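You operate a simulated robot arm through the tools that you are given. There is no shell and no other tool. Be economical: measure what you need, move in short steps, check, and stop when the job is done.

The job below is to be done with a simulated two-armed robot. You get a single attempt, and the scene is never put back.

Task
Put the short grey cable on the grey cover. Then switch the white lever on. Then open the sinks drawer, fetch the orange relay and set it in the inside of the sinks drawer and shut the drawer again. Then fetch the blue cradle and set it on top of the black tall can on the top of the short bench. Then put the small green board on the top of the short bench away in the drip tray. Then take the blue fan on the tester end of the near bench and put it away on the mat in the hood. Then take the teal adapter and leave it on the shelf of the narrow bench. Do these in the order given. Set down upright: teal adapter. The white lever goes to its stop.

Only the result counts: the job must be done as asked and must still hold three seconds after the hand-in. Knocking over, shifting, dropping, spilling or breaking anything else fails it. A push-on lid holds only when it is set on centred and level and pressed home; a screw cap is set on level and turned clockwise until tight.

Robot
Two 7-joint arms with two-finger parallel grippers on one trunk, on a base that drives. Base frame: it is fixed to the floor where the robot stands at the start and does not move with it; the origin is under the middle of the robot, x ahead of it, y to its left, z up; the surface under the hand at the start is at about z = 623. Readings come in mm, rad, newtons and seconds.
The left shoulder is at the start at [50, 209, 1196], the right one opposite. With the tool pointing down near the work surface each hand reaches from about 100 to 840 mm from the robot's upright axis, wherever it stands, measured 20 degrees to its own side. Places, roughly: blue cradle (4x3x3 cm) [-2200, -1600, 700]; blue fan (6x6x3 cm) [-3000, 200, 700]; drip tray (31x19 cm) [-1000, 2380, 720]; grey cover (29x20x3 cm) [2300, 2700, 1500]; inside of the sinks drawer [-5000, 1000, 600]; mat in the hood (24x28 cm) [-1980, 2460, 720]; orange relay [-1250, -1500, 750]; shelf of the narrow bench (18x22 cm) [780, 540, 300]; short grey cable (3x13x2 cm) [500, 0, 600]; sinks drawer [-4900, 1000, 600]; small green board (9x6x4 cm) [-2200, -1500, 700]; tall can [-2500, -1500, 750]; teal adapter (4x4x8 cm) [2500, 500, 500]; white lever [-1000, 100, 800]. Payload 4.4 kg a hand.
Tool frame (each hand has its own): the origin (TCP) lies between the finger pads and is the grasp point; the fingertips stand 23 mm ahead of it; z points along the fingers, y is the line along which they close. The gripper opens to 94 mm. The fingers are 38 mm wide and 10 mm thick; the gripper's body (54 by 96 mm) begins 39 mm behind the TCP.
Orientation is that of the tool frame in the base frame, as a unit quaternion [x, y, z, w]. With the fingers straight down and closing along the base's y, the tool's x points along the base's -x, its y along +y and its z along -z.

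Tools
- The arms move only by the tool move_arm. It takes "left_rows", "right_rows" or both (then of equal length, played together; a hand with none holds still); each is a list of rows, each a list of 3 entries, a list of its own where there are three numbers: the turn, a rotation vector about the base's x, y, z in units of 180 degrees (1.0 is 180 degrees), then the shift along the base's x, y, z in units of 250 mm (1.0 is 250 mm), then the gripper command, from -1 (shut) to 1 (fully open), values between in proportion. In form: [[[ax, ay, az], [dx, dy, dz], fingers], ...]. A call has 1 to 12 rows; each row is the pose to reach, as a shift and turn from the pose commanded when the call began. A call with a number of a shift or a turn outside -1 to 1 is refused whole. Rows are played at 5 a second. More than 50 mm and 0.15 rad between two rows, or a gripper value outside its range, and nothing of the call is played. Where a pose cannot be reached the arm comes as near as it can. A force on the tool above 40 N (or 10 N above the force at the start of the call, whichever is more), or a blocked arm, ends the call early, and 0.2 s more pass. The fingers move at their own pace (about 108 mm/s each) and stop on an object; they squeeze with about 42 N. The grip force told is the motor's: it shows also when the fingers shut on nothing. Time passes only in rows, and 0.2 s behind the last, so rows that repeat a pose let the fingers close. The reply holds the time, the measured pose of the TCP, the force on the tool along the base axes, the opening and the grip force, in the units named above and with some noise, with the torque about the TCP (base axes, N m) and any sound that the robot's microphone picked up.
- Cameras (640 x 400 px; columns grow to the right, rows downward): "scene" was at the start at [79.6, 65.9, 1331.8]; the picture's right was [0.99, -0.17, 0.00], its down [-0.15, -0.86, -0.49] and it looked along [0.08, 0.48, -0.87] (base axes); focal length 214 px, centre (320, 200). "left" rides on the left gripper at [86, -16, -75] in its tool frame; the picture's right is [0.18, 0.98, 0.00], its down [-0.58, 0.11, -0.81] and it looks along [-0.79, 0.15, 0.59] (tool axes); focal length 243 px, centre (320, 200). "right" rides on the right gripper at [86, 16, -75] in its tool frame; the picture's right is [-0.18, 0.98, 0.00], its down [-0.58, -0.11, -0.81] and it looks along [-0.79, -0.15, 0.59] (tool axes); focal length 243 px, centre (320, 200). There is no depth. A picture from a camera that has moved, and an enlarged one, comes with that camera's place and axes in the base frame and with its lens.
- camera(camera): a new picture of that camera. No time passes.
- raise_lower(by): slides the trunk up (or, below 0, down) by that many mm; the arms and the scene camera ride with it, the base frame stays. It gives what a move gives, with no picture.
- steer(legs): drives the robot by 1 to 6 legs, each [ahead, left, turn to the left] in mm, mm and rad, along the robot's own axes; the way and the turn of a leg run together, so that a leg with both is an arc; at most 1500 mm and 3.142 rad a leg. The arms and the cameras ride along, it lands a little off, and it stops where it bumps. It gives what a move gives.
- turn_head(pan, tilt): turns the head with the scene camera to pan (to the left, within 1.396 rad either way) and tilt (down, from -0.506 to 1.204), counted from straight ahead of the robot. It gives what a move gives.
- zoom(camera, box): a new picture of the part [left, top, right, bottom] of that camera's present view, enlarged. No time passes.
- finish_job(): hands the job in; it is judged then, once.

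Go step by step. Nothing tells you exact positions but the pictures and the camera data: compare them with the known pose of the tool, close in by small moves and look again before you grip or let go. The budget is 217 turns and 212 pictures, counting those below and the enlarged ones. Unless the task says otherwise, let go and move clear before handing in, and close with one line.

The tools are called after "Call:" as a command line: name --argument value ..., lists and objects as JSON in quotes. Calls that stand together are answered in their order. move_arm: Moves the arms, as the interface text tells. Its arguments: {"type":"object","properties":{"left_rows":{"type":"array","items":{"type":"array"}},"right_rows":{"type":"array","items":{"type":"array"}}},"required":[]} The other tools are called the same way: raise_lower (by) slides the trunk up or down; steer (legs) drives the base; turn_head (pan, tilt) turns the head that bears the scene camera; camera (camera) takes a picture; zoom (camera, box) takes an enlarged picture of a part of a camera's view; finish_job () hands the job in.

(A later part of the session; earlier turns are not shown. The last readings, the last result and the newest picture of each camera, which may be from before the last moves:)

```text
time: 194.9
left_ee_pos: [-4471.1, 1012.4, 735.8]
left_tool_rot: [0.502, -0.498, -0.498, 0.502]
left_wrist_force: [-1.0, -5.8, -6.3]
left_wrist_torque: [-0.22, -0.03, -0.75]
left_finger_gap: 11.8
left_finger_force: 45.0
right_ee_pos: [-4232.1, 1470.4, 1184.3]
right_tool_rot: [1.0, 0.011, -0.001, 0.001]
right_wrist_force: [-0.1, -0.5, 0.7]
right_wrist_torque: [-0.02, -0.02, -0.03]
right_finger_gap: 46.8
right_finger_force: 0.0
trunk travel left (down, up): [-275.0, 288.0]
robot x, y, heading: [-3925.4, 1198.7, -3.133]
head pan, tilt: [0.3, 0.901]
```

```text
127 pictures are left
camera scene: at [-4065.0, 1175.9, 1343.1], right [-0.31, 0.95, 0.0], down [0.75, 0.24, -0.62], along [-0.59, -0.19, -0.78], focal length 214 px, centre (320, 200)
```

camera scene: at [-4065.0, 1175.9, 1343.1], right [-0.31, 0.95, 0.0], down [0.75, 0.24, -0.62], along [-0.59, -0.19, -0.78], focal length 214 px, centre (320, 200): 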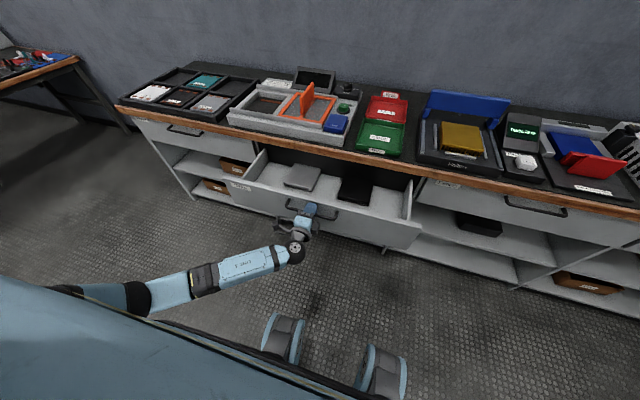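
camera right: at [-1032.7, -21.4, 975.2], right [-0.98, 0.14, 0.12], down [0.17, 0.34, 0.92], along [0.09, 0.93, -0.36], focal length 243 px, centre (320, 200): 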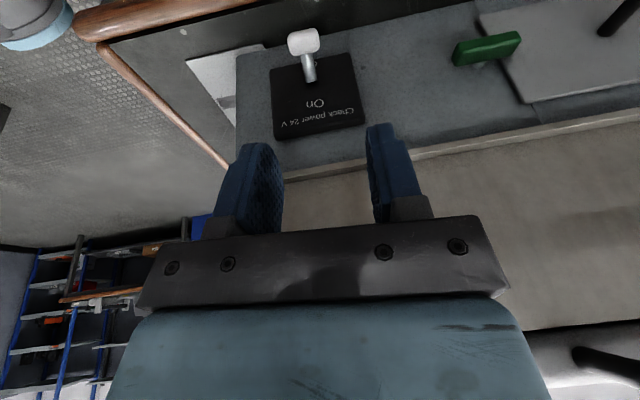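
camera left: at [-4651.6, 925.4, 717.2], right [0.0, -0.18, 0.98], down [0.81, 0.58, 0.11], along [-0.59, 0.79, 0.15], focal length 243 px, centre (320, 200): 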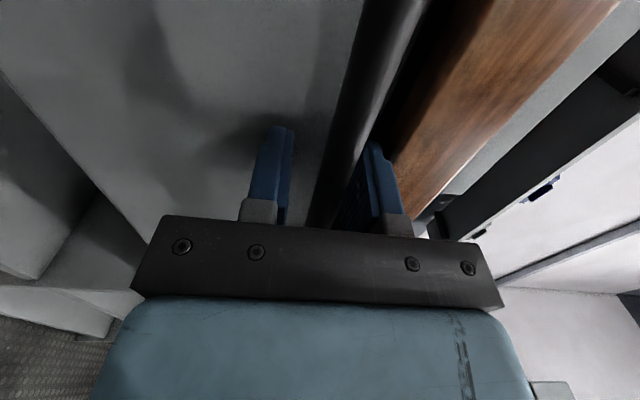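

The drawer is open with free room at its right end. I release the bar, back out and restore the left hand's pose.

Call:
move_arm --left_rows '[[[0, 0, 0], [0, 0, 0], -0.4], [[0, 0, 0], [0.0, 0, 0], -0.4], [[0, 0, 0], [0.12, 0, 0], -0.4], [[0, 0, 0], [0.24, 0, 0.04], -0.4], [[0, 0, 0], [0.28, 0, 0.2], -0.4], [[0, 0, 0], [0.28, -0.1, 0.36], -0.4], [[0, 0, 0], [0.28, -0.2, 0.52], -0.4], [[0, 0, 0], [0.28, -0.3, 0.68], -0.4], [[0, 0, 0], [0.28, -0.4, 0.84], -0.4]]'

Call:
move_arm --left_rows '[[[0.027, -0.027, 0.027], [0, 0, 0], -0.2], [[0.054, -0.054, 0.054], [0, 0, 0], -0.2], [[0.081, -0.081, 0.081], [0, 0, 0.03], -0.2], [[0.108, -0.108, 0.108], [0, 0, 0.05], -0.2], [[0.135, -0.135, 0.135], [0, 0, 0.08], -0.2], [[0.162, -0.162, 0.162], [0, 0, 0.1], -0.2], [[0.189, -0.189, 0.189], [0, 0, 0.13], -0.2], [[0.216, -0.216, 0.216], [0, 0, 0.16], -0.2], [[0.243, -0.243, 0.243], [0, 0, 0.19], -0.2], [[0.27, -0.27, 0.27], [0, 0, 0.2], -0.2], [[0.297, -0.297, 0.297], [0, 0, 0.2], -0.2], [[0.324, -0.324, 0.324], [0, 0, 0.2], -0.2]]'

Call:
steer --legs '[[80, 0, 0], [0, 1500, 0], [0, 300, 0], [0, 0, 1.57]]'

Call:
turn_head --pan 0 --tilt 0.4

Call:
camera --camera "scene"

```text
time: 196.9
left_ee_pos: [-4398.2, 911.1, 943.9]
left_tool_rot: [0.502, -0.499, -0.498, 0.501]
left_wrist_force: [-0.1, -0.5, 0.2]
left_wrist_torque: [0.0, -0.01, 0.0]
left_finger_gap: 28.4
left_finger_force: 0.1
right_ee_pos: [-4230.6, 1470.6, 1184.5]
right_tool_rot: [1.0, 0.011, 0.0, 0.0]
right_wrist_force: [0.2, -0.2, -0.2]
right_wrist_torque: [0.02, 0.02, 0.0]
right_finger_gap: 46.9
right_finger_force: 0.0
trunk travel left (down, up): [-275.0, 288.0]
robot x, y, heading: [-3928.2, 1197.7, -3.128]
head pan, tilt: [0.3, 0.901]
```

```text
time: 199.1
left_ee_pos: [-4393.1, 825.1, 995.4]
left_tool_rot: [0.92, -0.181, -0.137, 0.32]
left_wrist_force: [-0.8, 0.9, 0.1]
left_wrist_torque: [0.02, -0.03, 0.02]
left_finger_gap: 37.3
left_finger_force: 0.1
right_ee_pos: [-4230.9, 1470.6, 1185.7]
right_tool_rot: [1.0, 0.011, 0.0, 0.0]
right_wrist_force: [0.2, -0.2, 0.4]
right_wrist_torque: [0.02, -0.02, -0.01]
right_finger_gap: 46.9
right_finger_force: 0.1
trunk travel left (down, up): [-275.0, 288.0]
robot x, y, heading: [-3924.3, 1201.1, -3.127]
head pan, tilt: [0.3, 0.901]
stopped in row 10 (left hand): the arm was blocked; the commanded pose is now the measured one
```

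```text
time: 219.5
left_ee_pos: [-3622.8, -1067.0, 995.9]
left_tool_rot: [0.783, 0.515, 0.124, 0.325]
left_wrist_force: [0.6, -0.1, -0.5]
left_wrist_torque: [-0.02, -0.03, -0.05]
left_finger_gap: 37.7
left_finger_force: 0.0
right_ee_pos: [-4263.7, -892.6, 1185.0]
right_tool_rot: [0.706, 0.708, 0.0, -0.001]
right_wrist_force: [-0.7, -0.5, -0.4]
right_wrist_torque: [-0.04, 0.0, -0.01]
right_finger_gap: 46.9
right_finger_force: 0.0
trunk travel left (down, up): [-275.0, 288.0]
robot x, y, heading: [-3986.0, -591.9, -1.578]
head pan, tilt: [0.3, 0.901]
```

```text
time: 220.5
left_ee_pos: [-3622.2, -1068.1, 995.4]
left_tool_rot: [0.783, 0.516, 0.125, 0.324]
left_wrist_force: [0.0, -0.2, 0.3]
left_wrist_torque: [0.07, 0.01, 0.0]
left_finger_gap: 37.7
left_finger_force: 0.1
right_ee_pos: [-4264.0, -892.0, 1182.2]
right_tool_rot: [0.706, 0.708, 0.0, 0.0]
right_wrist_force: [0.3, -0.2, 0.0]
right_wrist_torque: [0.01, -0.03, 0.0]
right_finger_gap: 46.7
right_finger_force: 0.0
trunk travel left (down, up): [-275.0, 288.0]
robot x, y, heading: [-3989.1, -594.4, -1.58]
head pan, tilt: [0.0, 0.4]
```

```text
126 pictures are left
camera scene: at [-3987.1, -751.9, 1386.1], right [-1.0, 0.01, 0.0], down [0.0, 0.39, -0.92], along [-0.01, -0.92, -0.39], focal length 214 px, centre (320, 200)
```

scene: 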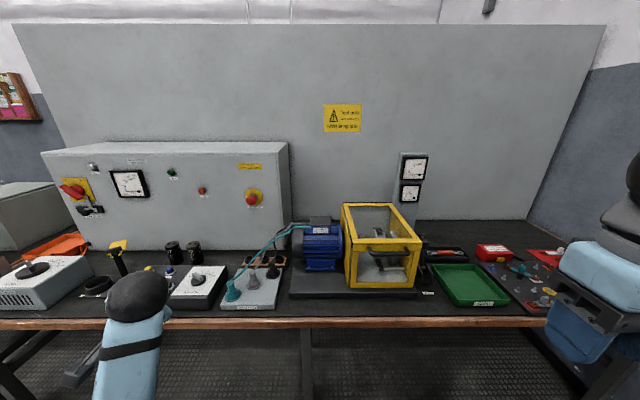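

I'm in the south aisle facing the long bench. I strafe east towards the relay.

Call:
steer --legs '[[0, 1500, 0], [0, 1150, 0]]'

Call:
turn_head --pan 0 --tilt 0.6

Call:
camera --camera "scene"

```text
time: 243.4
left_ee_pos: [-1044.7, -1167.6, 996.2]
left_tool_rot: [0.799, 0.49, 0.114, 0.328]
left_wrist_force: [0.4, -0.4, -0.6]
left_wrist_torque: [-0.01, -0.04, -0.01]
left_finger_gap: 37.8
left_finger_force: 0.1
right_ee_pos: [-1672.7, -954.3, 1183.2]
right_tool_rot: [0.729, 0.685, 0.0, 0.0]
right_wrist_force: [0.5, 0.4, -0.5]
right_wrist_torque: [0.03, -0.01, -0.01]
right_finger_gap: 47.2
right_finger_force: 0.1
trunk travel left (down, up): [-275.0, 288.0]
robot x, y, heading: [-1378.0, -673.3, -1.642]
head pan, tilt: [0.0, 0.4]
```

```text
time: 244.1
left_ee_pos: [-1044.2, -1167.8, 994.8]
left_tool_rot: [0.799, 0.491, 0.115, 0.329]
left_wrist_force: [0.0, -0.7, 0.5]
left_wrist_torque: [0.01, 0.01, -0.02]
left_finger_gap: 38.0
left_finger_force: 0.1
right_ee_pos: [-1672.6, -954.9, 1185.3]
right_tool_rot: [0.728, 0.686, 0.001, 0.0]
right_wrist_force: [0.0, -0.2, 0.4]
right_wrist_torque: [-0.01, 0.02, 0.01]
right_finger_gap: 47.1
right_finger_force: 0.0
trunk travel left (down, up): [-275.0, 288.0]
robot x, y, heading: [-1378.8, -670.7, -1.644]
head pan, tilt: [0.0, 0.6]
```

```text
125 pictures are left
camera scene: at [-1387.4, -827.1, 1368.0], right [-1.0, 0.07, 0.0], down [0.04, 0.56, -0.83], along [-0.06, -0.82, -0.56], focal length 214 px, centre (320, 200)
```

scene: 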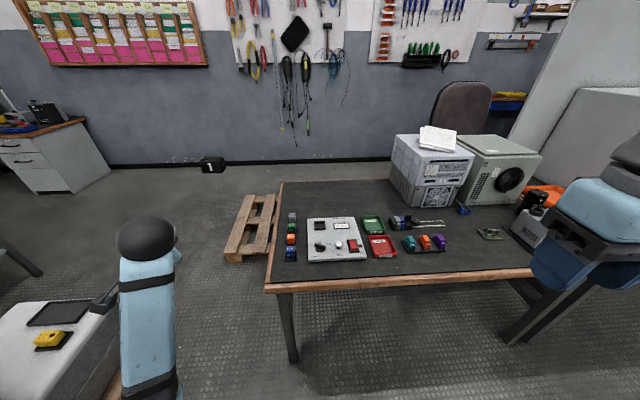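

The orange item in the left column projects to about (-1313, -1474). I zoom in.

Call:
zoom --camera "scene" --box '[260, 190, 460, 315]'

Call:
zoom --camera "scene" --box '[270, 200, 318, 230]'

Call:
zoom --camera "scene" --box '[270, 225, 318, 255]'

```text
3.20 times, centred on (360, 252) of scene
camera zoom: at [-1387.4, -827.1, 1368.0], right [-1.0, 0.07, 0.0], down [0.04, 0.56, -0.83], along [-0.06, -0.82, -0.56], focal length 686 px, centre (192, 32)
```

zoom: 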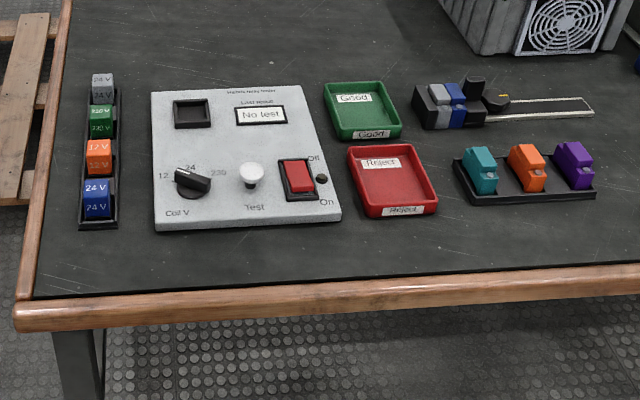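

```text
13.33 times, centred on (294, 215) of scene
camera zoom: at [-1387.4, -827.1, 1368.0], right [-1.0, 0.07, 0.0], down [0.04, 0.56, -0.83], along [-0.06, -0.82, -0.56], focal length 2860 px, centre (667, 0)
```

zoom: 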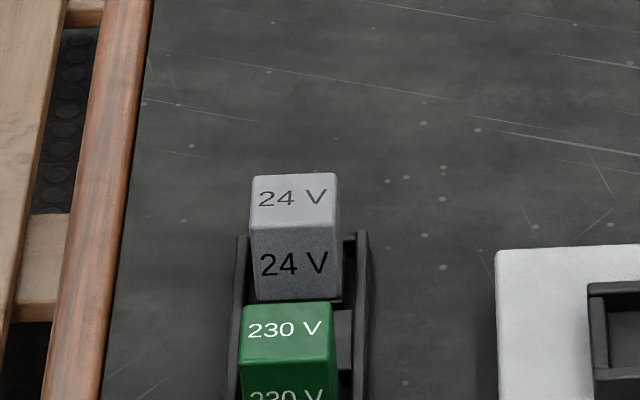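

```text
13.33 times, centred on (294, 240) of scene
camera zoom: at [-1387.4, -827.1, 1368.0], right [-1.0, 0.07, 0.0], down [0.04, 0.56, -0.83], along [-0.06, -0.82, -0.56], focal length 2860 px, centre (667, -333)
```

zoom: 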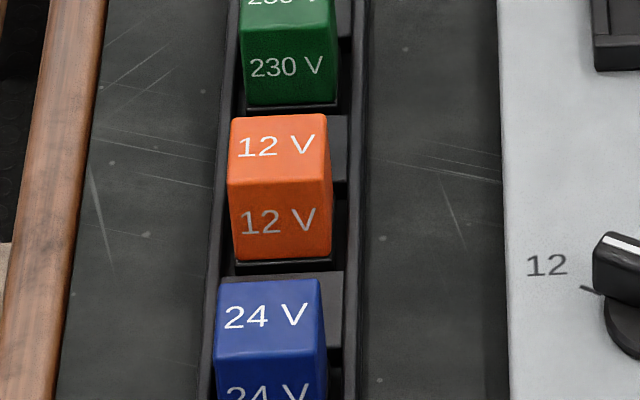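

The orange "12 V" relay sits in the rack; fingers will close along x. I straighten the heading, shift left and a bit closer.

Call:
steer --legs '[[0, 0, 0.073], [120, 230, 0]]'

Call:
turn_head --pan -0.2 --tilt 0.8

Call:
zoom --camera "scene" --box '[220, 100, 420, 225]'

Call:
camera --camera "scene"

```text
time: 247.2
left_ee_pos: [-780.2, -1265.9, 995.6]
left_tool_rot: [0.782, 0.517, 0.126, 0.325]
left_wrist_force: [-0.4, -0.1, 0.9]
left_wrist_torque: [0.0, -0.02, -0.02]
left_finger_gap: 37.5
left_finger_force: 0.1
right_ee_pos: [-1421.9, -1096.9, 1183.7]
right_tool_rot: [0.705, 0.71, 0.0, 0.0]
right_wrist_force: [-0.1, 0.3, -0.3]
right_wrist_torque: [0.05, 0.0, -0.02]
right_finger_gap: 47.0
right_finger_force: 0.0
trunk travel left (down, up): [-275.0, 288.0]
robot x, y, heading: [-1151.2, -798.8, -1.572]
head pan, tilt: [0.0, 0.6]
```

```text
time: 247.9
left_ee_pos: [-779.9, -1265.8, 995.5]
left_tool_rot: [0.782, 0.517, 0.126, 0.325]
left_wrist_force: [-0.4, -0.1, -0.3]
left_wrist_torque: [0.02, 0.01, 0.01]
left_finger_gap: 37.9
left_finger_force: 0.0
right_ee_pos: [-1421.4, -1095.3, 1182.6]
right_tool_rot: [0.704, 0.71, 0.0, 0.001]
right_wrist_force: [-1.0, 0.2, 0.5]
right_wrist_torque: [0.03, -0.03, -0.01]
right_finger_gap: 47.1
right_finger_force: 0.0
trunk travel left (down, up): [-275.0, 288.0]
robot x, y, heading: [-1148.6, -793.9, -1.572]
head pan, tilt: [-0.201, 0.799]
```

```text
3.20 times, centred on (320, 162) of scene
camera zoom: at [-1161.9, -939.8, 1351.1], right [-0.98, 0.2, 0.0], down [0.14, 0.7, -0.7], along [-0.14, -0.68, -0.72], focal length 686 px, centre (320, 320)
```

zoom: 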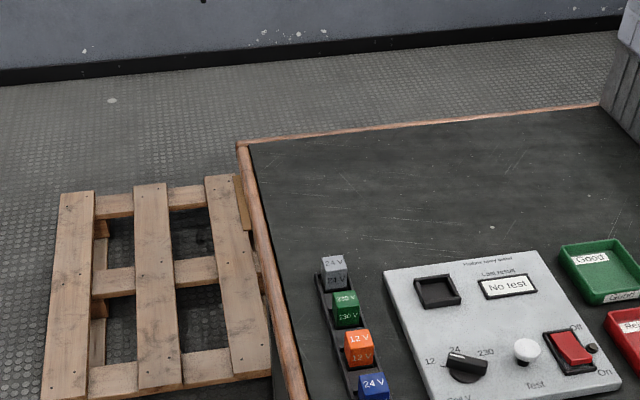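

```text
120 pictures are left
camera scene: at [-1161.9, -939.8, 1351.1], right [-0.98, 0.2, 0.0], down [0.14, 0.7, -0.7], along [-0.14, -0.68, -0.72], focal length 214 px, centre (320, 200)
```

scene: 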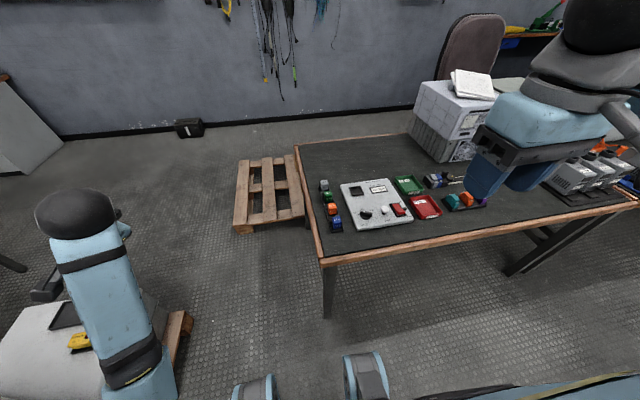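

Relay top triangulates to (-1316, -1471, 754). I bring the right hand above it.

Call:
move_arm --right_rows '[[[0, 0, 0], [0.05, -0.12, -0.12], -0.1], [[0, 0, 0], [0.1, -0.24, -0.24], -0.1], [[0, 0, 0], [0.15, -0.36, -0.36], -0.1], [[0, 0, 0], [0.2, -0.48, -0.48], -0.1], [[0, 0, 0], [0.25, -0.6, -0.6], -0.1], [[0, 0, 0], [0.3, -0.72, -0.72], -0.1], [[0, 0, 0], [0.35, -0.84, -0.84], -0.1], [[0, 0, 0], [0.4, -0.96, -0.96], -0.1], [[0, 0, 0], [0.42, -1.0, -1.0], -0.1]]'

Call:
move_arm --right_rows '[[[0, 0, 0], [0, -0.16, -0.04], -0.1], [[0, 0, 0], [0, -0.32, -0.1], -0.1], [[0, 0, 0], [0, -0.48, -0.16], -0.1], [[0, 0, 0], [0, -0.5, -0.24], -0.1], [[0, 0, 0], [0, -0.5, -0.24], -0.1]]'

Call:
camera --camera "right"

Call:
zoom --camera "scene" --box '[300, 160, 380, 210]'

```text
time: 249.9
left_ee_pos: [-780.4, -1265.1, 995.9]
left_tool_rot: [0.782, 0.517, 0.126, 0.324]
left_wrist_force: [0.6, -0.3, 0.4]
left_wrist_torque: [-0.01, 0.03, -0.05]
left_finger_gap: 37.6
left_finger_force: 0.1
right_ee_pos: [-1317.9, -1344.9, 935.1]
right_tool_rot: [0.703, 0.711, 0.0, 0.0]
right_wrist_force: [0.5, 0.2, 0.3]
right_wrist_torque: [-0.02, -0.01, -0.05]
right_finger_gap: 42.4
right_finger_force: 0.2
trunk travel left (down, up): [-275.0, 288.0]
robot x, y, heading: [-1147.1, -798.0, -1.569]
head pan, tilt: [-0.201, 0.799]
```

```text
time: 251.2
left_ee_pos: [-780.3, -1265.9, 995.5]
left_tool_rot: [0.782, 0.517, 0.125, 0.325]
left_wrist_force: [-0.8, 0.3, 0.0]
left_wrist_torque: [0.04, 0.0, 0.0]
left_finger_gap: 37.5
left_finger_force: 0.1
right_ee_pos: [-1318.9, -1470.1, 874.6]
right_tool_rot: [0.704, 0.71, 0.0, 0.0]
right_wrist_force: [0.3, 0.0, -0.5]
right_wrist_torque: [0.0, -0.01, -0.01]
right_finger_gap: 42.3
right_finger_force: 0.0
trunk travel left (down, up): [-275.0, 288.0]
robot x, y, heading: [-1145.6, -788.5, -1.573]
head pan, tilt: [-0.201, 0.799]
```

```text
119 pictures are left
camera right: at [-1304.1, -1384.3, 949.1], right [0.98, -0.17, 0.0], down [-0.1, -0.58, 0.81], along [-0.14, -0.79, -0.59], focal length 243 px, centre (320, 200)
```

right: 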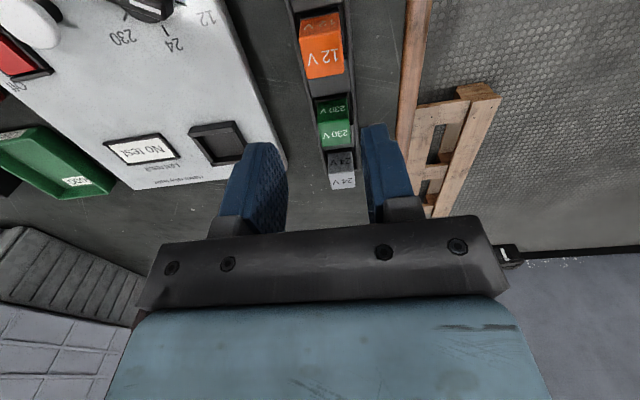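

```text
8.00 times, centred on (340, 185) of scene
camera zoom: at [-1161.8, -939.8, 1351.1], right [-0.98, 0.2, 0.0], down [0.14, 0.7, -0.7], along [-0.14, -0.68, -0.72], focal length 1716 px, centre (160, 320)
```

zoom: 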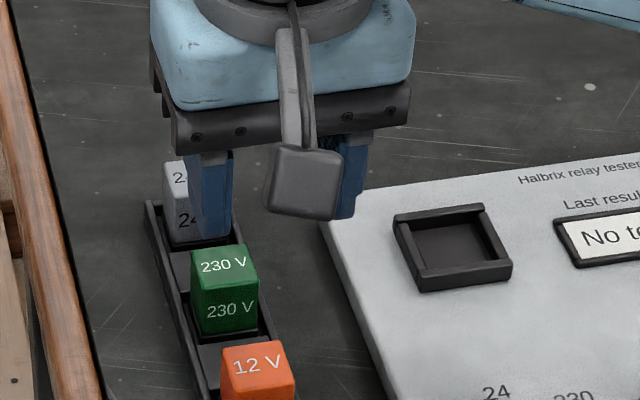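

Alignment is good: relay top at (-1316, -1466, 754). I descend so the fingertips stop just above the rack walls, then grip.

Call:
move_arm --right_rows '[[[0, 0, 0], [0.01, 0.016, -0.15], -0.1], [[0, 0, 0], [0.01, 0.016, -0.3], -0.1], [[0, 0, 0], [0.01, 0.016, -0.4], -0.1], [[0, 0, 0], [0.01, 0.016, -0.46], -0.1], [[0, 0, 0], [0.01, 0.016, -0.46], -0.1]]'

Call:
camera --camera "right"

Call:
zoom --camera "scene" --box '[300, 165, 380, 215]'

```text
time: 252.3
left_ee_pos: [-779.1, -1264.7, 994.5]
left_tool_rot: [0.782, 0.518, 0.125, 0.324]
left_wrist_force: [0.2, 0.2, -0.1]
left_wrist_torque: [0.0, 0.0, 0.0]
left_finger_gap: 37.5
left_finger_force: 0.1
right_ee_pos: [-1313.5, -1466.3, 758.3]
right_tool_rot: [0.704, 0.71, 0.0, 0.0]
right_wrist_force: [0.1, -0.5, -0.3]
right_wrist_torque: [-0.01, 0.01, 0.02]
right_finger_gap: 42.1
right_finger_force: 0.1
trunk travel left (down, up): [-275.0, 288.0]
robot x, y, heading: [-1144.6, -793.9, -1.568]
head pan, tilt: [-0.201, 0.799]
```

```text
117 pictures are left
camera right: at [-1298.8, -1379.0, 834.4], right [0.98, -0.17, 0.0], down [-0.1, -0.58, 0.81], along [-0.14, -0.79, -0.59], focal length 243 px, centre (320, 200)
```

right: 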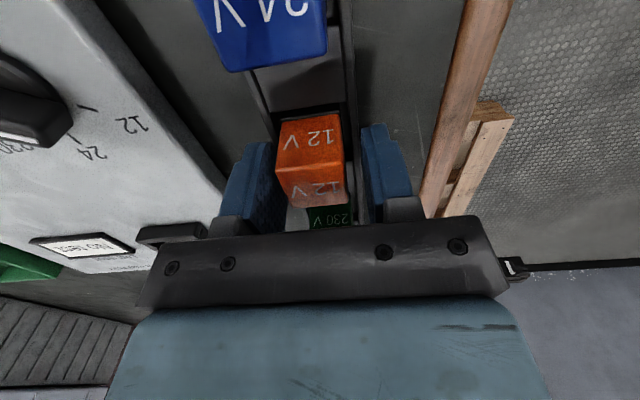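

```text
8.00 times, centred on (340, 190) of scene
camera zoom: at [-1162.0, -939.7, 1351.1], right [-0.98, 0.2, 0.0], down [0.14, 0.7, -0.7], along [-0.14, -0.68, -0.72], focal length 1716 px, centre (160, 280)
```

zoom: 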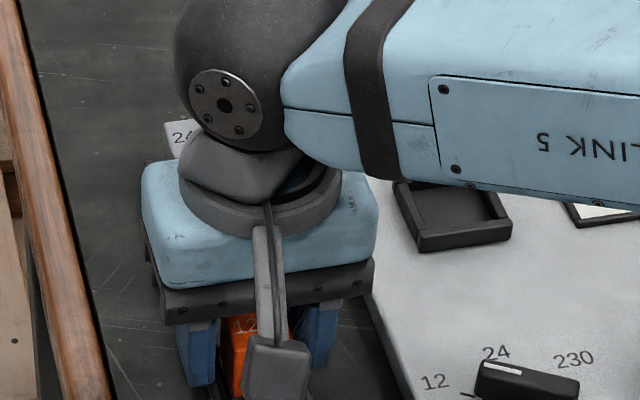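

The relay is between the pads. I close and lift.

Call:
move_arm --right_rows '[[[0, 0, 0], [0, 0, 0], -1], [[0, 0, 0], [0, 0, 0], -1], [[0, 0, 0], [0, 0, 0], -1], [[0, 0, 0], [0, 0, 0.08], -1], [[0, 0, 0], [0, 0, 0.2], -1], [[0, 0, 0], [0, 0, 0.4], -1], [[0, 0, 0], [0, 0.1, 0.58], -1], [[0, 0, 0], [0, 0.2, 0.75], -1]]'

Call:
camera --camera "right"

```text
refused: row 7 steps farther than a row can; nothing moved
```

```text
115 pictures are left
camera right: at [-1298.8, -1379.0, 834.4], right [0.98, -0.17, 0.0], down [-0.1, -0.58, 0.81], along [-0.14, -0.79, -0.59], focal length 243 px, centre (320, 200)
```

right: 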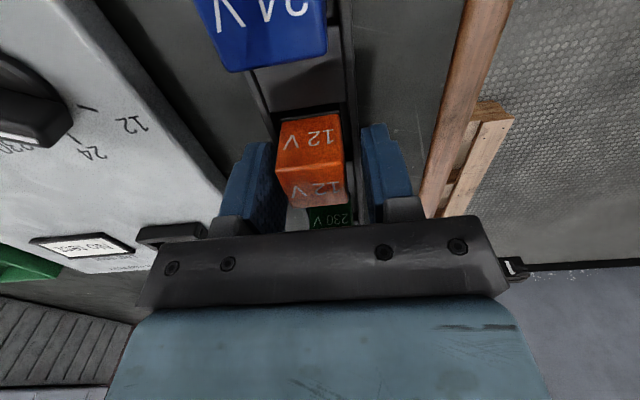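

One row was too long; I repeat with shorter steps.

Call:
move_arm --right_rows '[[[0, 0, 0], [0, 0, 0], -1], [[0, 0, 0], [0, 0, 0], -1], [[0, 0, 0], [0, 0, 0], -1], [[0, 0, 0], [0, 0, 0.08], -1], [[0, 0, 0], [0, 0, 0.2], -1], [[0, 0, 0], [0, 0, 0.38], -1], [[0, 0, 0], [0, 0.1, 0.52], -1], [[0, 0, 0], [0, 0.2, 0.68], -1], [[0, 0, 0], [0, 0.3, 0.84], -1], [[0, 0, 0], [0, 0.45, 0.96], -1]]'

Call:
camera --camera "right"

```text
time: 254.6
left_ee_pos: [-779.5, -1264.0, 995.8]
left_tool_rot: [0.781, 0.517, 0.125, 0.326]
left_wrist_force: [-0.4, -0.2, 1.4]
left_wrist_torque: [0.0, -0.04, 0.02]
left_finger_gap: 37.8
left_finger_force: 0.0
right_ee_pos: [-1313.2, -1353.1, 999.8]
right_tool_rot: [0.704, 0.71, 0.0, 0.0]
right_wrist_force: [-0.3, 0.1, -0.6]
right_wrist_torque: [0.01, 0.0, -0.03]
right_finger_gap: 29.0
right_finger_force: 41.7
trunk travel left (down, up): [-275.0, 288.0]
robot x, y, heading: [-1146.6, -795.1, -1.574]
head pan, tilt: [-0.201, 0.799]
```

```text
114 pictures are left
camera right: at [-1296.9, -1268.0, 1075.2], right [0.98, -0.18, 0.0], down [-0.1, -0.58, 0.81], along [-0.14, -0.79, -0.59], focal length 243 px, centre (320, 200)
```

right: 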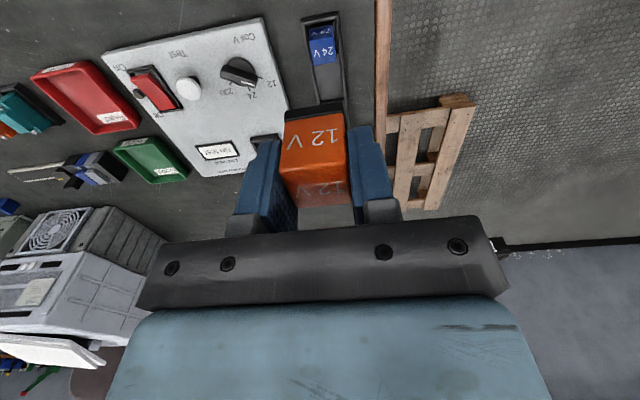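

The relay is held. I retract, restore the left hand's downward pose, and drive back to the drawer.

Call:
move_arm --right_rows '[[[0, 0, 0], [0, 0.1, 0.05], -1], [[0, 0, 0], [-0.05, 0.25, 0.1], -1], [[0, 0, 0], [-0.1, 0.4, 0.15], -1], [[0, 0, 0], [-0.15, 0.5, 0.2], -1], [[0, 0, 0], [-0.2, 0.6, 0.3], -1], [[0, 0, 0], [-0.2, 0.6, 0.4], -1]]' --left_rows '[[[0.0154, 0.0347, 0.0204], [0, 0, 0], -0.2], [[0.0309, 0.0695, 0.0408], [0, 0, 0], -0.2], [[0.0463, 0.1042, 0.0612], [0, 0, 0], -0.2], [[0.0617, 0.139, 0.0817], [0, 0, 0], -0.2], [[0.0772, 0.1737, 0.102], [0, 0, 0], -0.2], [[0.0926, 0.2085, 0.1225], [0, 0, 0], -0.2]]'

Call:
steer --legs '[[-200, 0, 0], [0, -1500, 0], [0, -1350, 0]]'

```text
time: 255.3
left_ee_pos: [-715.6, -1261.2, 1005.2]
left_tool_rot: [0.733, 0.627, 0.136, 0.225]
left_wrist_force: [0.2, 0.1, -0.6]
left_wrist_torque: [0.01, 0.0, 0.05]
left_finger_gap: 37.9
left_finger_force: 0.2
left hand out of reach, approached as far as the arm can: row 3
right_ee_pos: [-1334.7, -1265.0, 1031.8]
right_tool_rot: [0.703, 0.711, -0.001, -0.001]
right_wrist_force: [-0.3, -0.9, -0.7]
right_wrist_torque: [0.01, 0.0, -0.02]
right_finger_gap: 29.1
right_finger_force: 42.0
trunk travel left (down, up): [-275.0, 288.0]
robot x, y, heading: [-1150.9, -796.5, -1.572]
head pan, tilt: [-0.201, 0.799]
stopped in row 3 (left hand): the arm was blocked; the commanded pose is now the measured one
```

```text
time: 281.8
left_ee_pos: [-3583.9, -1120.1, 1006.8]
left_tool_rot: [0.716, 0.647, 0.141, 0.222]
left_wrist_force: [-0.6, -0.2, 0.0]
left_wrist_torque: [0.0, -0.04, 0.06]
left_finger_gap: 37.5
left_finger_force: 0.0
right_ee_pos: [-4203.7, -1160.0, 1032.1]
right_tool_rot: [0.684, 0.729, 0.001, 0.0]
right_wrist_force: [0.2, 0.8, -0.9]
right_wrist_torque: [-0.03, 0.01, 0.0]
right_finger_gap: 29.2
right_finger_force: 41.5
trunk travel left (down, up): [-275.0, 288.0]
robot x, y, heading: [-4039.4, -681.5, -1.522]
head pan, tilt: [-0.201, 0.799]
```

I turn to face the cabinet and strafe north to the open drawer.

Call:
steer --legs '[[-90, 0, 0], [0, 0, -1.62], [0, -1500, 0], [0, -330, 0]]'

Call:
turn_head --pan 0 --tilt 0.8

Call:
camera --camera "scene"

```text
time: 302.5
left_ee_pos: [-4559.9, 756.4, 1007.1]
left_tool_rot: [0.963, -0.054, -0.059, 0.257]
left_wrist_force: [-0.8, 0.2, 0.1]
left_wrist_torque: [0.02, -0.01, -0.03]
left_finger_gap: 37.4
left_finger_force: 0.0
right_ee_pos: [-4592.6, 1376.2, 1032.8]
right_tool_rot: [1.0, 0.028, 0.0, 0.0]
right_wrist_force: [-0.3, 0.4, -1.5]
right_wrist_torque: [0.0, 0.02, 0.0]
right_finger_gap: 29.3
right_finger_force: 41.8
trunk travel left (down, up): [-275.0, 288.0]
robot x, y, heading: [-4116.3, 1203.7, -3.099]
head pan, tilt: [-0.201, 0.799]
```

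```text
time: 303.2
left_ee_pos: [-4561.6, 754.6, 1006.0]
left_tool_rot: [0.963, -0.054, -0.059, 0.256]
left_wrist_force: [1.0, 0.3, 0.3]
left_wrist_torque: [-0.03, 0.01, -0.01]
left_finger_gap: 37.3
left_finger_force: 0.1
right_ee_pos: [-4592.8, 1375.1, 1032.7]
right_tool_rot: [1.0, 0.026, 0.0, 0.0]
right_wrist_force: [-0.6, 0.2, -1.6]
right_wrist_torque: [0.05, 0.01, -0.01]
right_finger_gap: 29.0
right_finger_force: 42.6
trunk travel left (down, up): [-275.0, 288.0]
robot x, y, heading: [-4115.3, 1207.3, -3.099]
head pan, tilt: [0.0, 0.799]
```

```text
113 pictures are left
camera scene: at [-4261.1, 1201.8, 1351.1], right [-0.04, 1.0, 0.0], down [0.72, 0.03, -0.7], along [-0.7, -0.03, -0.72], focal length 214 px, centre (320, 200)
```

scene: 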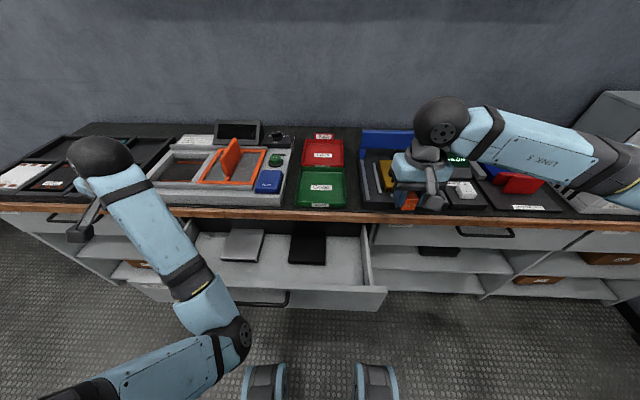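

The free space in the drawer is around (-4616, 1277). I move the relay above it.

Call:
move_arm --right_rows '[[[0, 0, 0], [0, -0.13, -0.05], -1], [[0, 0, 0], [-0.03, -0.26, -0.15], -1], [[0, 0, 0], [-0.06, -0.39, -0.25], -1], [[0, 0, 0], [-0.09, -0.39, -0.43], -1], [[0, 0, 0], [-0.09, -0.39, -0.6], -1], [[0, 0, 0], [-0.09, -0.39, -0.75], -1], [[0, 0, 0], [-0.09, -0.39, -0.8], -1]]'

Call:
camera --camera "right"

Call:
zoom --camera "scene" --box '[220, 180, 420, 305]'

```text
time: 304.9
left_ee_pos: [-4560.8, 756.0, 1007.0]
left_tool_rot: [0.963, -0.055, -0.058, 0.257]
left_wrist_force: [-0.2, -0.2, -1.0]
left_wrist_torque: [-0.02, 0.03, -0.01]
left_finger_gap: 37.9
left_finger_force: 0.1
right_ee_pos: [-4615.7, 1276.5, 832.6]
right_tool_rot: [1.0, 0.027, 0.0, 0.0]
right_wrist_force: [0.2, 0.7, -0.5]
right_wrist_torque: [0.02, 0.03, 0.0]
right_finger_gap: 29.2
right_finger_force: 41.6
trunk travel left (down, up): [-275.0, 288.0]
robot x, y, heading: [-4116.7, 1206.2, -3.093]
head pan, tilt: [0.0, 0.799]
```

```text
112 pictures are left
camera right: at [-4528.1, 1265.0, 908.1], right [-0.13, -0.99, 0.0], down [-0.59, 0.08, 0.81], along [-0.8, 0.1, -0.59], focal length 243 px, centre (320, 200)
```

right: 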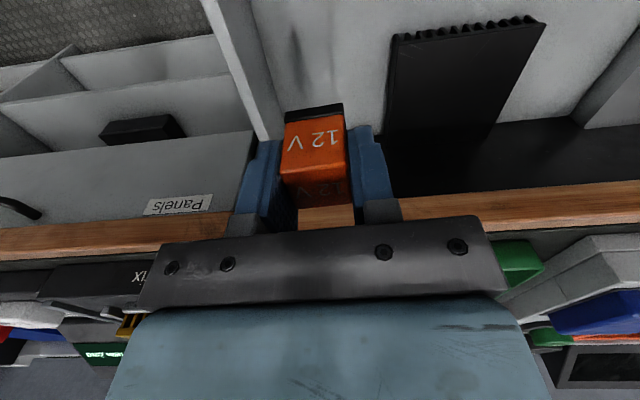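

```text
3.20 times, centred on (320, 242) of scene
camera zoom: at [-4261.1, 1201.5, 1351.1], right [-0.04, 1.0, 0.0], down [0.72, 0.03, -0.7], along [-0.7, -0.03, -0.72], focal length 686 px, centre (320, 64)
```

zoom: 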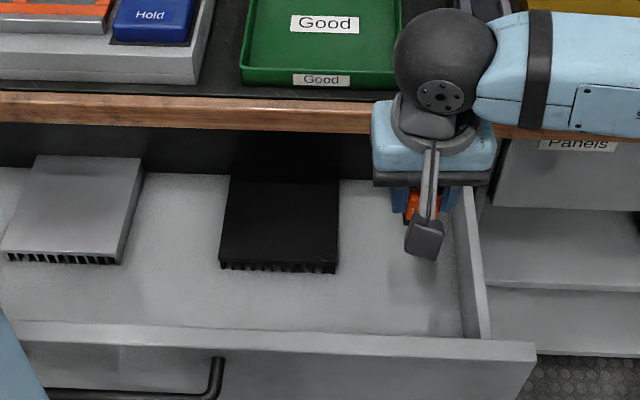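

I shift 18 mm away from the drawer's side wall and lower until contact.

Call:
move_arm --right_rows '[[[0, 0, 0], [0, -0.072, -0.1], -1], [[0, 0, 0], [0, -0.072, -0.22], -1], [[0, 0, 0], [0, -0.072, -0.32], -1], [[0, 0, 0], [0, -0.072, -0.38], -1], [[0, 0, 0], [0, -0.072, -0.42], -1], [[0, 0, 0], [0, -0.072, -0.46], -1]]'

Call:
zoom --camera "scene" --box '[260, 200, 420, 300]'

Call:
camera --camera "right"

```text
time: 306.2
left_ee_pos: [-4560.2, 755.6, 1006.5]
left_tool_rot: [0.963, -0.054, -0.06, 0.256]
left_wrist_force: [-0.2, -0.4, 1.1]
left_wrist_torque: [0.02, -0.01, -0.02]
left_finger_gap: 37.4
left_finger_force: 0.1
right_ee_pos: [-4615.0, 1260.0, 716.0]
right_tool_rot: [1.0, 0.027, 0.0, 0.0]
right_wrist_force: [0.7, -0.2, -1.2]
right_wrist_torque: [-0.03, 0.0, -0.05]
right_finger_gap: 29.2
right_finger_force: 41.7
trunk travel left (down, up): [-275.0, 288.0]
robot x, y, heading: [-4112.3, 1204.2, -3.1]
head pan, tilt: [0.0, 0.799]
```

```text
4.00 times, centred on (340, 250) of scene
camera zoom: at [-4261.2, 1201.7, 1351.1], right [-0.04, 1.0, 0.0], down [0.72, 0.03, -0.7], along [-0.7, -0.03, -0.72], focal length 858 px, centre (240, 0)
```

zoom: 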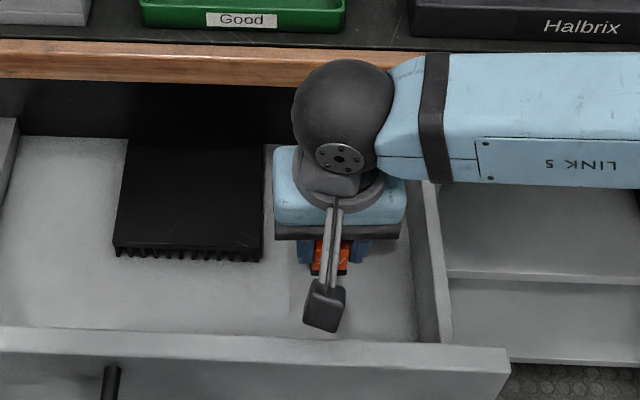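

```text
109 pictures are left
camera right: at [-4527.5, 1247.2, 792.0], right [-0.13, -0.99, 0.0], down [-0.59, 0.08, 0.81], along [-0.8, 0.11, -0.59], focal length 243 px, centre (320, 200)
```

right: 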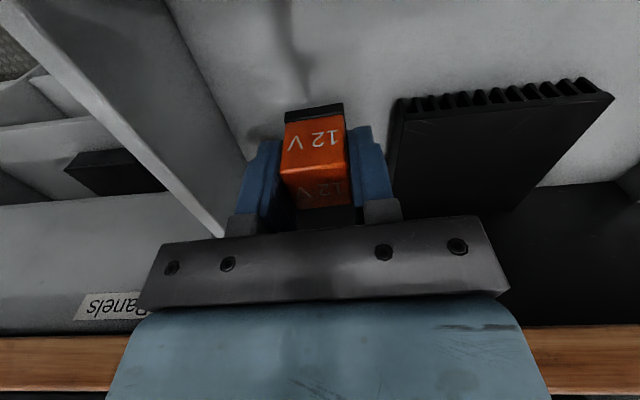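

No contact yet; I keep lowering in small steps.

Call:
move_arm --right_rows '[[[0, 0, 0], [0, 0, -0.03], -1], [[0, 0, 0], [0, 0, -0.06], -1], [[0, 0, 0], [0, 0, -0.09], -1], [[0, 0, 0], [0, 0, -0.12], -1], [[0, 0, 0], [0, 0, -0.15], -1], [[0, 0, 0], [0, 0, -0.18], -1], [[0, 0, 0], [0, 0, -0.21], -1]]'

Call:
zoom --camera "scene" --box '[260, 200, 420, 300]'

```text
time: 307.4
left_ee_pos: [-4561.9, 755.9, 1005.1]
left_tool_rot: [0.963, -0.055, -0.057, 0.256]
left_wrist_force: [0.4, 0.4, 0.2]
left_wrist_torque: [-0.01, -0.02, 0.0]
left_finger_gap: 37.6
left_finger_force: 0.0
right_ee_pos: [-4617.0, 1255.8, 685.5]
right_tool_rot: [1.0, 0.027, 0.0, 0.002]
right_wrist_force: [0.9, 0.5, -1.2]
right_wrist_torque: [-0.01, -0.01, 0.03]
right_finger_gap: 29.3
right_finger_force: 41.4
trunk travel left (down, up): [-275.0, 288.0]
robot x, y, heading: [-4116.8, 1207.8, -3.098]
head pan, tilt: [0.0, 0.799]
stopped in row 5 (right hand): the force on the tool passed its limit at 47 N (the readings are from after the stop); the commanded pose is now the measured one
```

```text
4.00 times, centred on (340, 250) of scene
camera zoom: at [-4262.6, 1201.7, 1350.5], right [-0.04, 1.0, 0.0], down [0.72, 0.03, -0.7], along [-0.7, -0.03, -0.72], focal length 858 px, centre (240, 0)
```

zoom: 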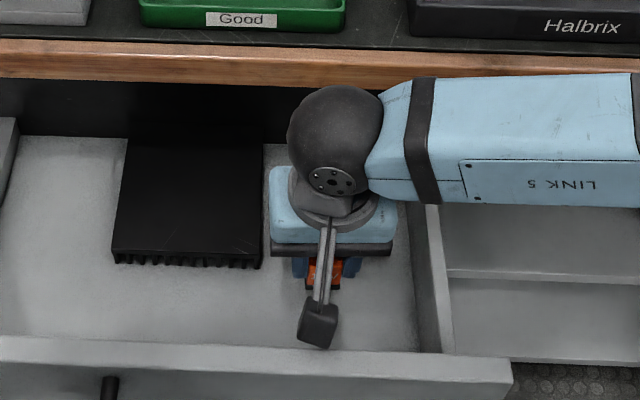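

Contact at TCP z 685 – the relay is on the drawer floor. I release and rise.

Call:
move_arm --right_rows '[[[0, 0, 0], [0, 0, 0], -0.35], [[0, 0, 0], [0, 0, 0], -0.15], [[0, 0, 0], [0, 0, 0], -0.15], [[0, 0, 0], [0, 0, 0.1], -0.15], [[0, 0, 0], [0, 0, 0.26], -0.15], [[0, 0, 0], [0, 0, 0.44], -0.15], [[0, 0, 0], [0, 0, 0.6], -0.15], [[0, 0, 0], [0, 0, 0.78], -0.15], [[0, 0, 0], [0, 0, 0.96], -0.15]]'

Call:
zoom --camera "scene" --box '[220, 200, 420, 325]'

Call:
camera --camera "right"

```text
time: 309.4
left_ee_pos: [-4559.5, 757.1, 1006.7]
left_tool_rot: [0.963, -0.054, -0.059, 0.257]
left_wrist_force: [0.3, 0.4, -0.2]
left_wrist_torque: [0.02, -0.02, 0.0]
left_finger_gap: 37.6
left_finger_force: 0.0
right_ee_pos: [-4619.1, 1254.8, 925.3]
right_tool_rot: [1.0, 0.027, 0.0, 0.002]
right_wrist_force: [-0.7, 0.0, 0.1]
right_wrist_torque: [0.02, 0.0, -0.01]
right_finger_gap: 40.2
right_finger_force: 0.0
trunk travel left (down, up): [-275.0, 288.0]
robot x, y, heading: [-4112.7, 1208.3, -3.101]
head pan, tilt: [0.0, 0.799]
```

```text
3.20 times, centred on (320, 262) of scene
camera zoom: at [-4260.7, 1201.5, 1351.1], right [-0.04, 1.0, 0.0], down [0.72, 0.03, -0.7], along [-0.7, -0.03, -0.72], focal length 686 px, centre (320, 0)
```

zoom: 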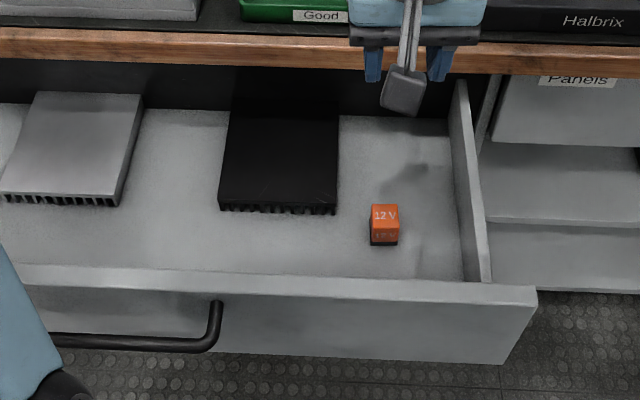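

```text
106 pictures are left
camera right: at [-4531.2, 1242.3, 1000.5], right [-0.13, -0.99, 0.0], down [-0.58, 0.08, 0.81], along [-0.8, 0.1, -0.59], focal length 243 px, centre (320, 200)
```

right: 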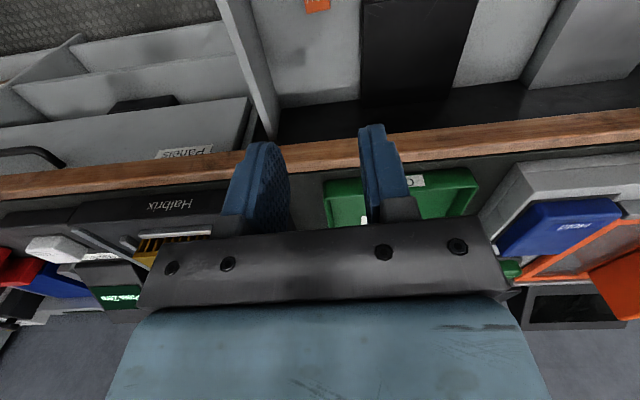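

The relay stands in the drawer. To shut it I back up, pitch the right hand forward and push the drawer front with closed fingertips.

Call:
steer --legs '[[-230, 0, 0]]'

Call:
move_arm --right_rows '[[[0, 0.045, 0], [0.0, -0.03, 0], -1], [[0, 0.09, 0], [0.0, -0.06, 0], -1], [[0, 0.135, 0], [0, -0.09, 0], -1], [[0, 0.18, 0], [0, -0.12, 0], -1], [[0, 0.225, 0], [0, -0.15, 0], -1], [[0, 0.27, 0], [0, -0.18, 0], -1], [[0, 0.315, 0], [0, -0.21, 0], -1], [[0, 0.36, 0], [0, -0.24, 0], -1], [[0, 0.405, 0], [0, -0.27, 0], -1], [[0, 0.45, 0], [0, -0.3, 0], -1], [[0, 0.495, 0], [0, -0.33, 0], -1]]'

Call:
move_arm --right_rows '[[[0, 0, 0], [0.03, 0, -0.18], -1], [[0, 0, 0], [0.06, 0, -0.36], -1], [[0, 0, 0], [0.06, 0, -0.54], -1], [[0, 0, 0], [0.06, 0, -0.7], -1], [[0, 0, 0], [0.06, 0, -0.78], -1]]'

Call:
camera --camera "scene"

```text
time: 311.2
left_ee_pos: [-4321.5, 763.1, 1007.6]
left_tool_rot: [0.963, -0.051, -0.058, 0.257]
left_wrist_force: [-0.3, -0.6, 0.8]
left_wrist_torque: [-0.02, -0.01, -0.01]
left_finger_gap: 37.8
left_finger_force: 0.1
right_ee_pos: [-4384.5, 1261.1, 926.2]
right_tool_rot: [0.999, 0.032, -0.001, 0.002]
right_wrist_force: [0.2, 0.1, 0.2]
right_wrist_torque: [0.0, 0.03, -0.02]
right_finger_gap: 40.0
right_finger_force: 0.0
trunk travel left (down, up): [-275.0, 288.0]
robot x, y, heading: [-3879.6, 1215.1, -3.089]
head pan, tilt: [0.0, 0.799]
```

```text
time: 313.6
left_ee_pos: [-4321.6, 763.5, 1007.0]
left_tool_rot: [0.964, -0.051, -0.057, 0.256]
left_wrist_force: [0.0, -0.8, -0.3]
left_wrist_torque: [-0.02, 0.02, 0.0]
left_finger_gap: 37.6
left_finger_force: 0.2
right_ee_pos: [-4384.7, 1176.5, 924.0]
right_tool_rot: [0.71, 0.023, -0.703, -0.019]
right_wrist_force: [0.2, 0.1, 0.7]
right_wrist_torque: [0.01, -0.04, 0.0]
right_finger_gap: 0.0
right_finger_force: 41.1
trunk travel left (down, up): [-275.0, 288.0]
robot x, y, heading: [-3881.2, 1218.5, -3.089]
head pan, tilt: [0.0, 0.799]
```

```text
time: 314.8
left_ee_pos: [-4322.2, 764.3, 1006.9]
left_tool_rot: [0.963, -0.052, -0.058, 0.257]
left_wrist_force: [-0.1, -0.7, 0.2]
left_wrist_torque: [-0.01, 0.01, 0.02]
left_finger_gap: 37.6
left_finger_force: 0.1
right_ee_pos: [-4355.0, 1136.7, 809.3]
right_tool_rot: [0.714, 0.022, -0.7, -0.021]
right_wrist_force: [-1.1, 0.1, -0.3]
right_wrist_torque: [0.03, 0.01, -0.02]
right_finger_gap: 0.0
right_finger_force: 42.1
right hand out of reach, approached as far as the arm can: row 2, 3, 4, 5
trunk travel left (down, up): [-275.0, 288.0]
robot x, y, heading: [-3881.5, 1218.2, -3.095]
head pan, tilt: [0.0, 0.799]
```

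```text
105 pictures are left
camera scene: at [-4025.8, 1211.7, 1351.1], right [-0.05, 1.0, 0.0], down [0.72, 0.04, -0.7], along [-0.7, -0.03, -0.72], focal length 214 px, centre (320, 200)
```

scene: 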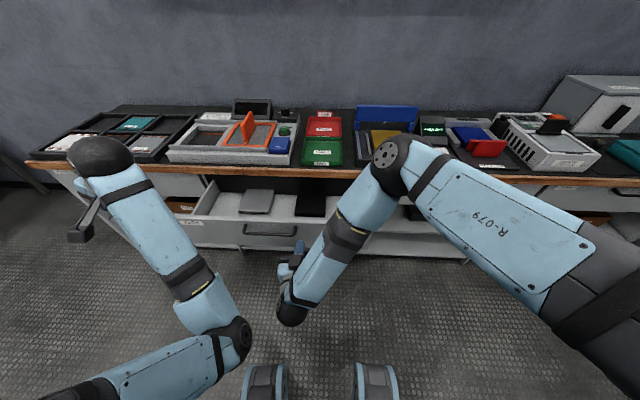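

The hand is a little high; I lower the trunk 85 mm and then drive forward to push the drawer shut.

Call:
raise_lower --by -85

Call:
steer --legs '[[300, 0, 0]]'

Call:
camera --camera "scene"

```text
time: 316.0
left_ee_pos: [-4321.2, 763.9, 920.5]
left_tool_rot: [0.963, -0.051, -0.058, 0.257]
left_wrist_force: [-0.9, 0.6, 0.0]
left_wrist_torque: [-0.01, -0.01, -0.02]
left_finger_gap: 37.6
left_finger_force: 0.1
right_ee_pos: [-4355.1, 1136.8, 724.6]
right_tool_rot: [0.713, 0.021, -0.7, -0.021]
right_wrist_force: [0.4, -0.3, 0.9]
right_wrist_torque: [0.01, -0.02, 0.04]
right_finger_gap: 0.3
right_finger_force: 41.9
trunk travel left (down, up): [-190.0, 373.0]
robot x, y, heading: [-3879.9, 1220.6, -3.089]
head pan, tilt: [0.0, 0.799]
```

```text
time: 318.0
left_ee_pos: [-4621.0, 748.7, 921.9]
left_tool_rot: [0.963, -0.051, -0.058, 0.257]
left_wrist_force: [0.3, 0.0, 0.2]
left_wrist_torque: [-0.02, -0.02, 0.0]
left_finger_gap: 37.5
left_finger_force: 0.0
right_ee_pos: [-4653.2, 1122.4, 724.2]
right_tool_rot: [0.714, 0.021, -0.7, -0.02]
right_wrist_force: [-1.0, 0.1, -0.4]
right_wrist_torque: [-0.04, 0.01, 0.0]
right_finger_gap: 0.0
right_finger_force: 41.5
trunk travel left (down, up): [-190.0, 373.0]
robot x, y, heading: [-4176.3, 1202.8, -3.092]
head pan, tilt: [0.0, 0.799]
```

```text
104 pictures are left
camera scene: at [-4324.5, 1196.8, 1266.0], right [-0.05, 1.0, 0.0], down [0.72, 0.04, -0.7], along [-0.7, -0.03, -0.72], focal length 214 px, centre (320, 200)
```

scene: 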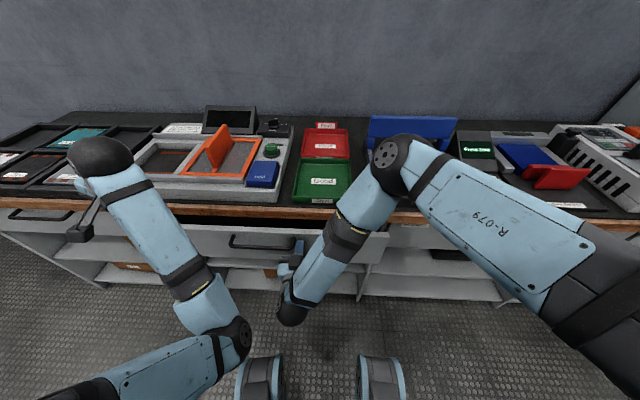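

About 73 mm of travel remain. I finish with the arm, watching the force.

Call:
move_arm --right_rows '[[[0, 0, 0], [-0.1, 0, 0], -1], [[0, 0, 0], [-0.2, 0, 0], -1], [[0, 0, 0], [-0.26, 0, 0], -1], [[0, 0, 0], [-0.29, 0, 0], -1], [[0, 0, 0], [-0.31, 0, 0], -1], [[0, 0, 0], [-0.33, 0, 0], -1]]'

Call:
zoom --camera "scene" --box '[170, 180, 430, 342]'

```text
time: 319.3
left_ee_pos: [-4620.6, 750.2, 921.4]
left_tool_rot: [0.964, -0.052, -0.058, 0.256]
left_wrist_force: [-0.1, -0.3, -0.1]
left_wrist_torque: [0.02, 0.02, -0.02]
left_finger_gap: 37.6
left_finger_force: 0.0
right_ee_pos: [-4724.6, 1119.0, 733.8]
right_tool_rot: [0.717, 0.019, -0.697, -0.027]
right_wrist_force: [4.9, 6.4, 2.2]
right_wrist_torque: [-0.02, 0.03, 0.04]
right_finger_gap: 0.0
right_finger_force: 41.5
right hand out of reach, approached as far as the arm can: row 1, 2, 3, 4, 5, 6
trunk travel left (down, up): [-190.0, 373.0]
robot x, y, heading: [-4175.5, 1203.8, -3.098]
head pan, tilt: [0.0, 0.799]
stopped in row 6 (right hand): the force on the tool passed its limit at 44 N (the readings are from after the stop); the commanded pose is now the measured one
```

```text
2.46 times, centred on (300, 261) of scene
camera zoom: at [-4323.2, 1197.5, 1266.5], right [-0.05, 1.0, 0.0], down [0.72, 0.03, -0.7], along [-0.7, -0.03, -0.72], focal length 528 px, centre (369, 50)
```

zoom: 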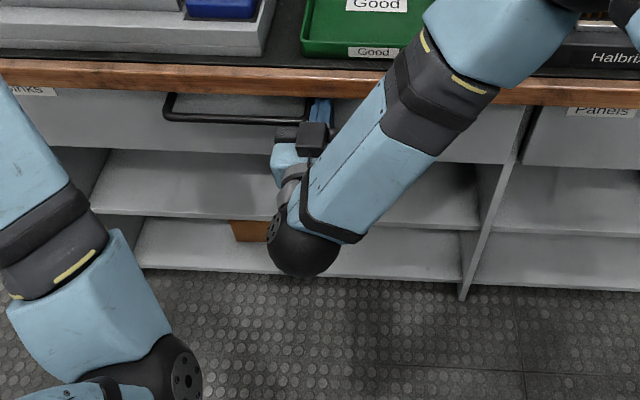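

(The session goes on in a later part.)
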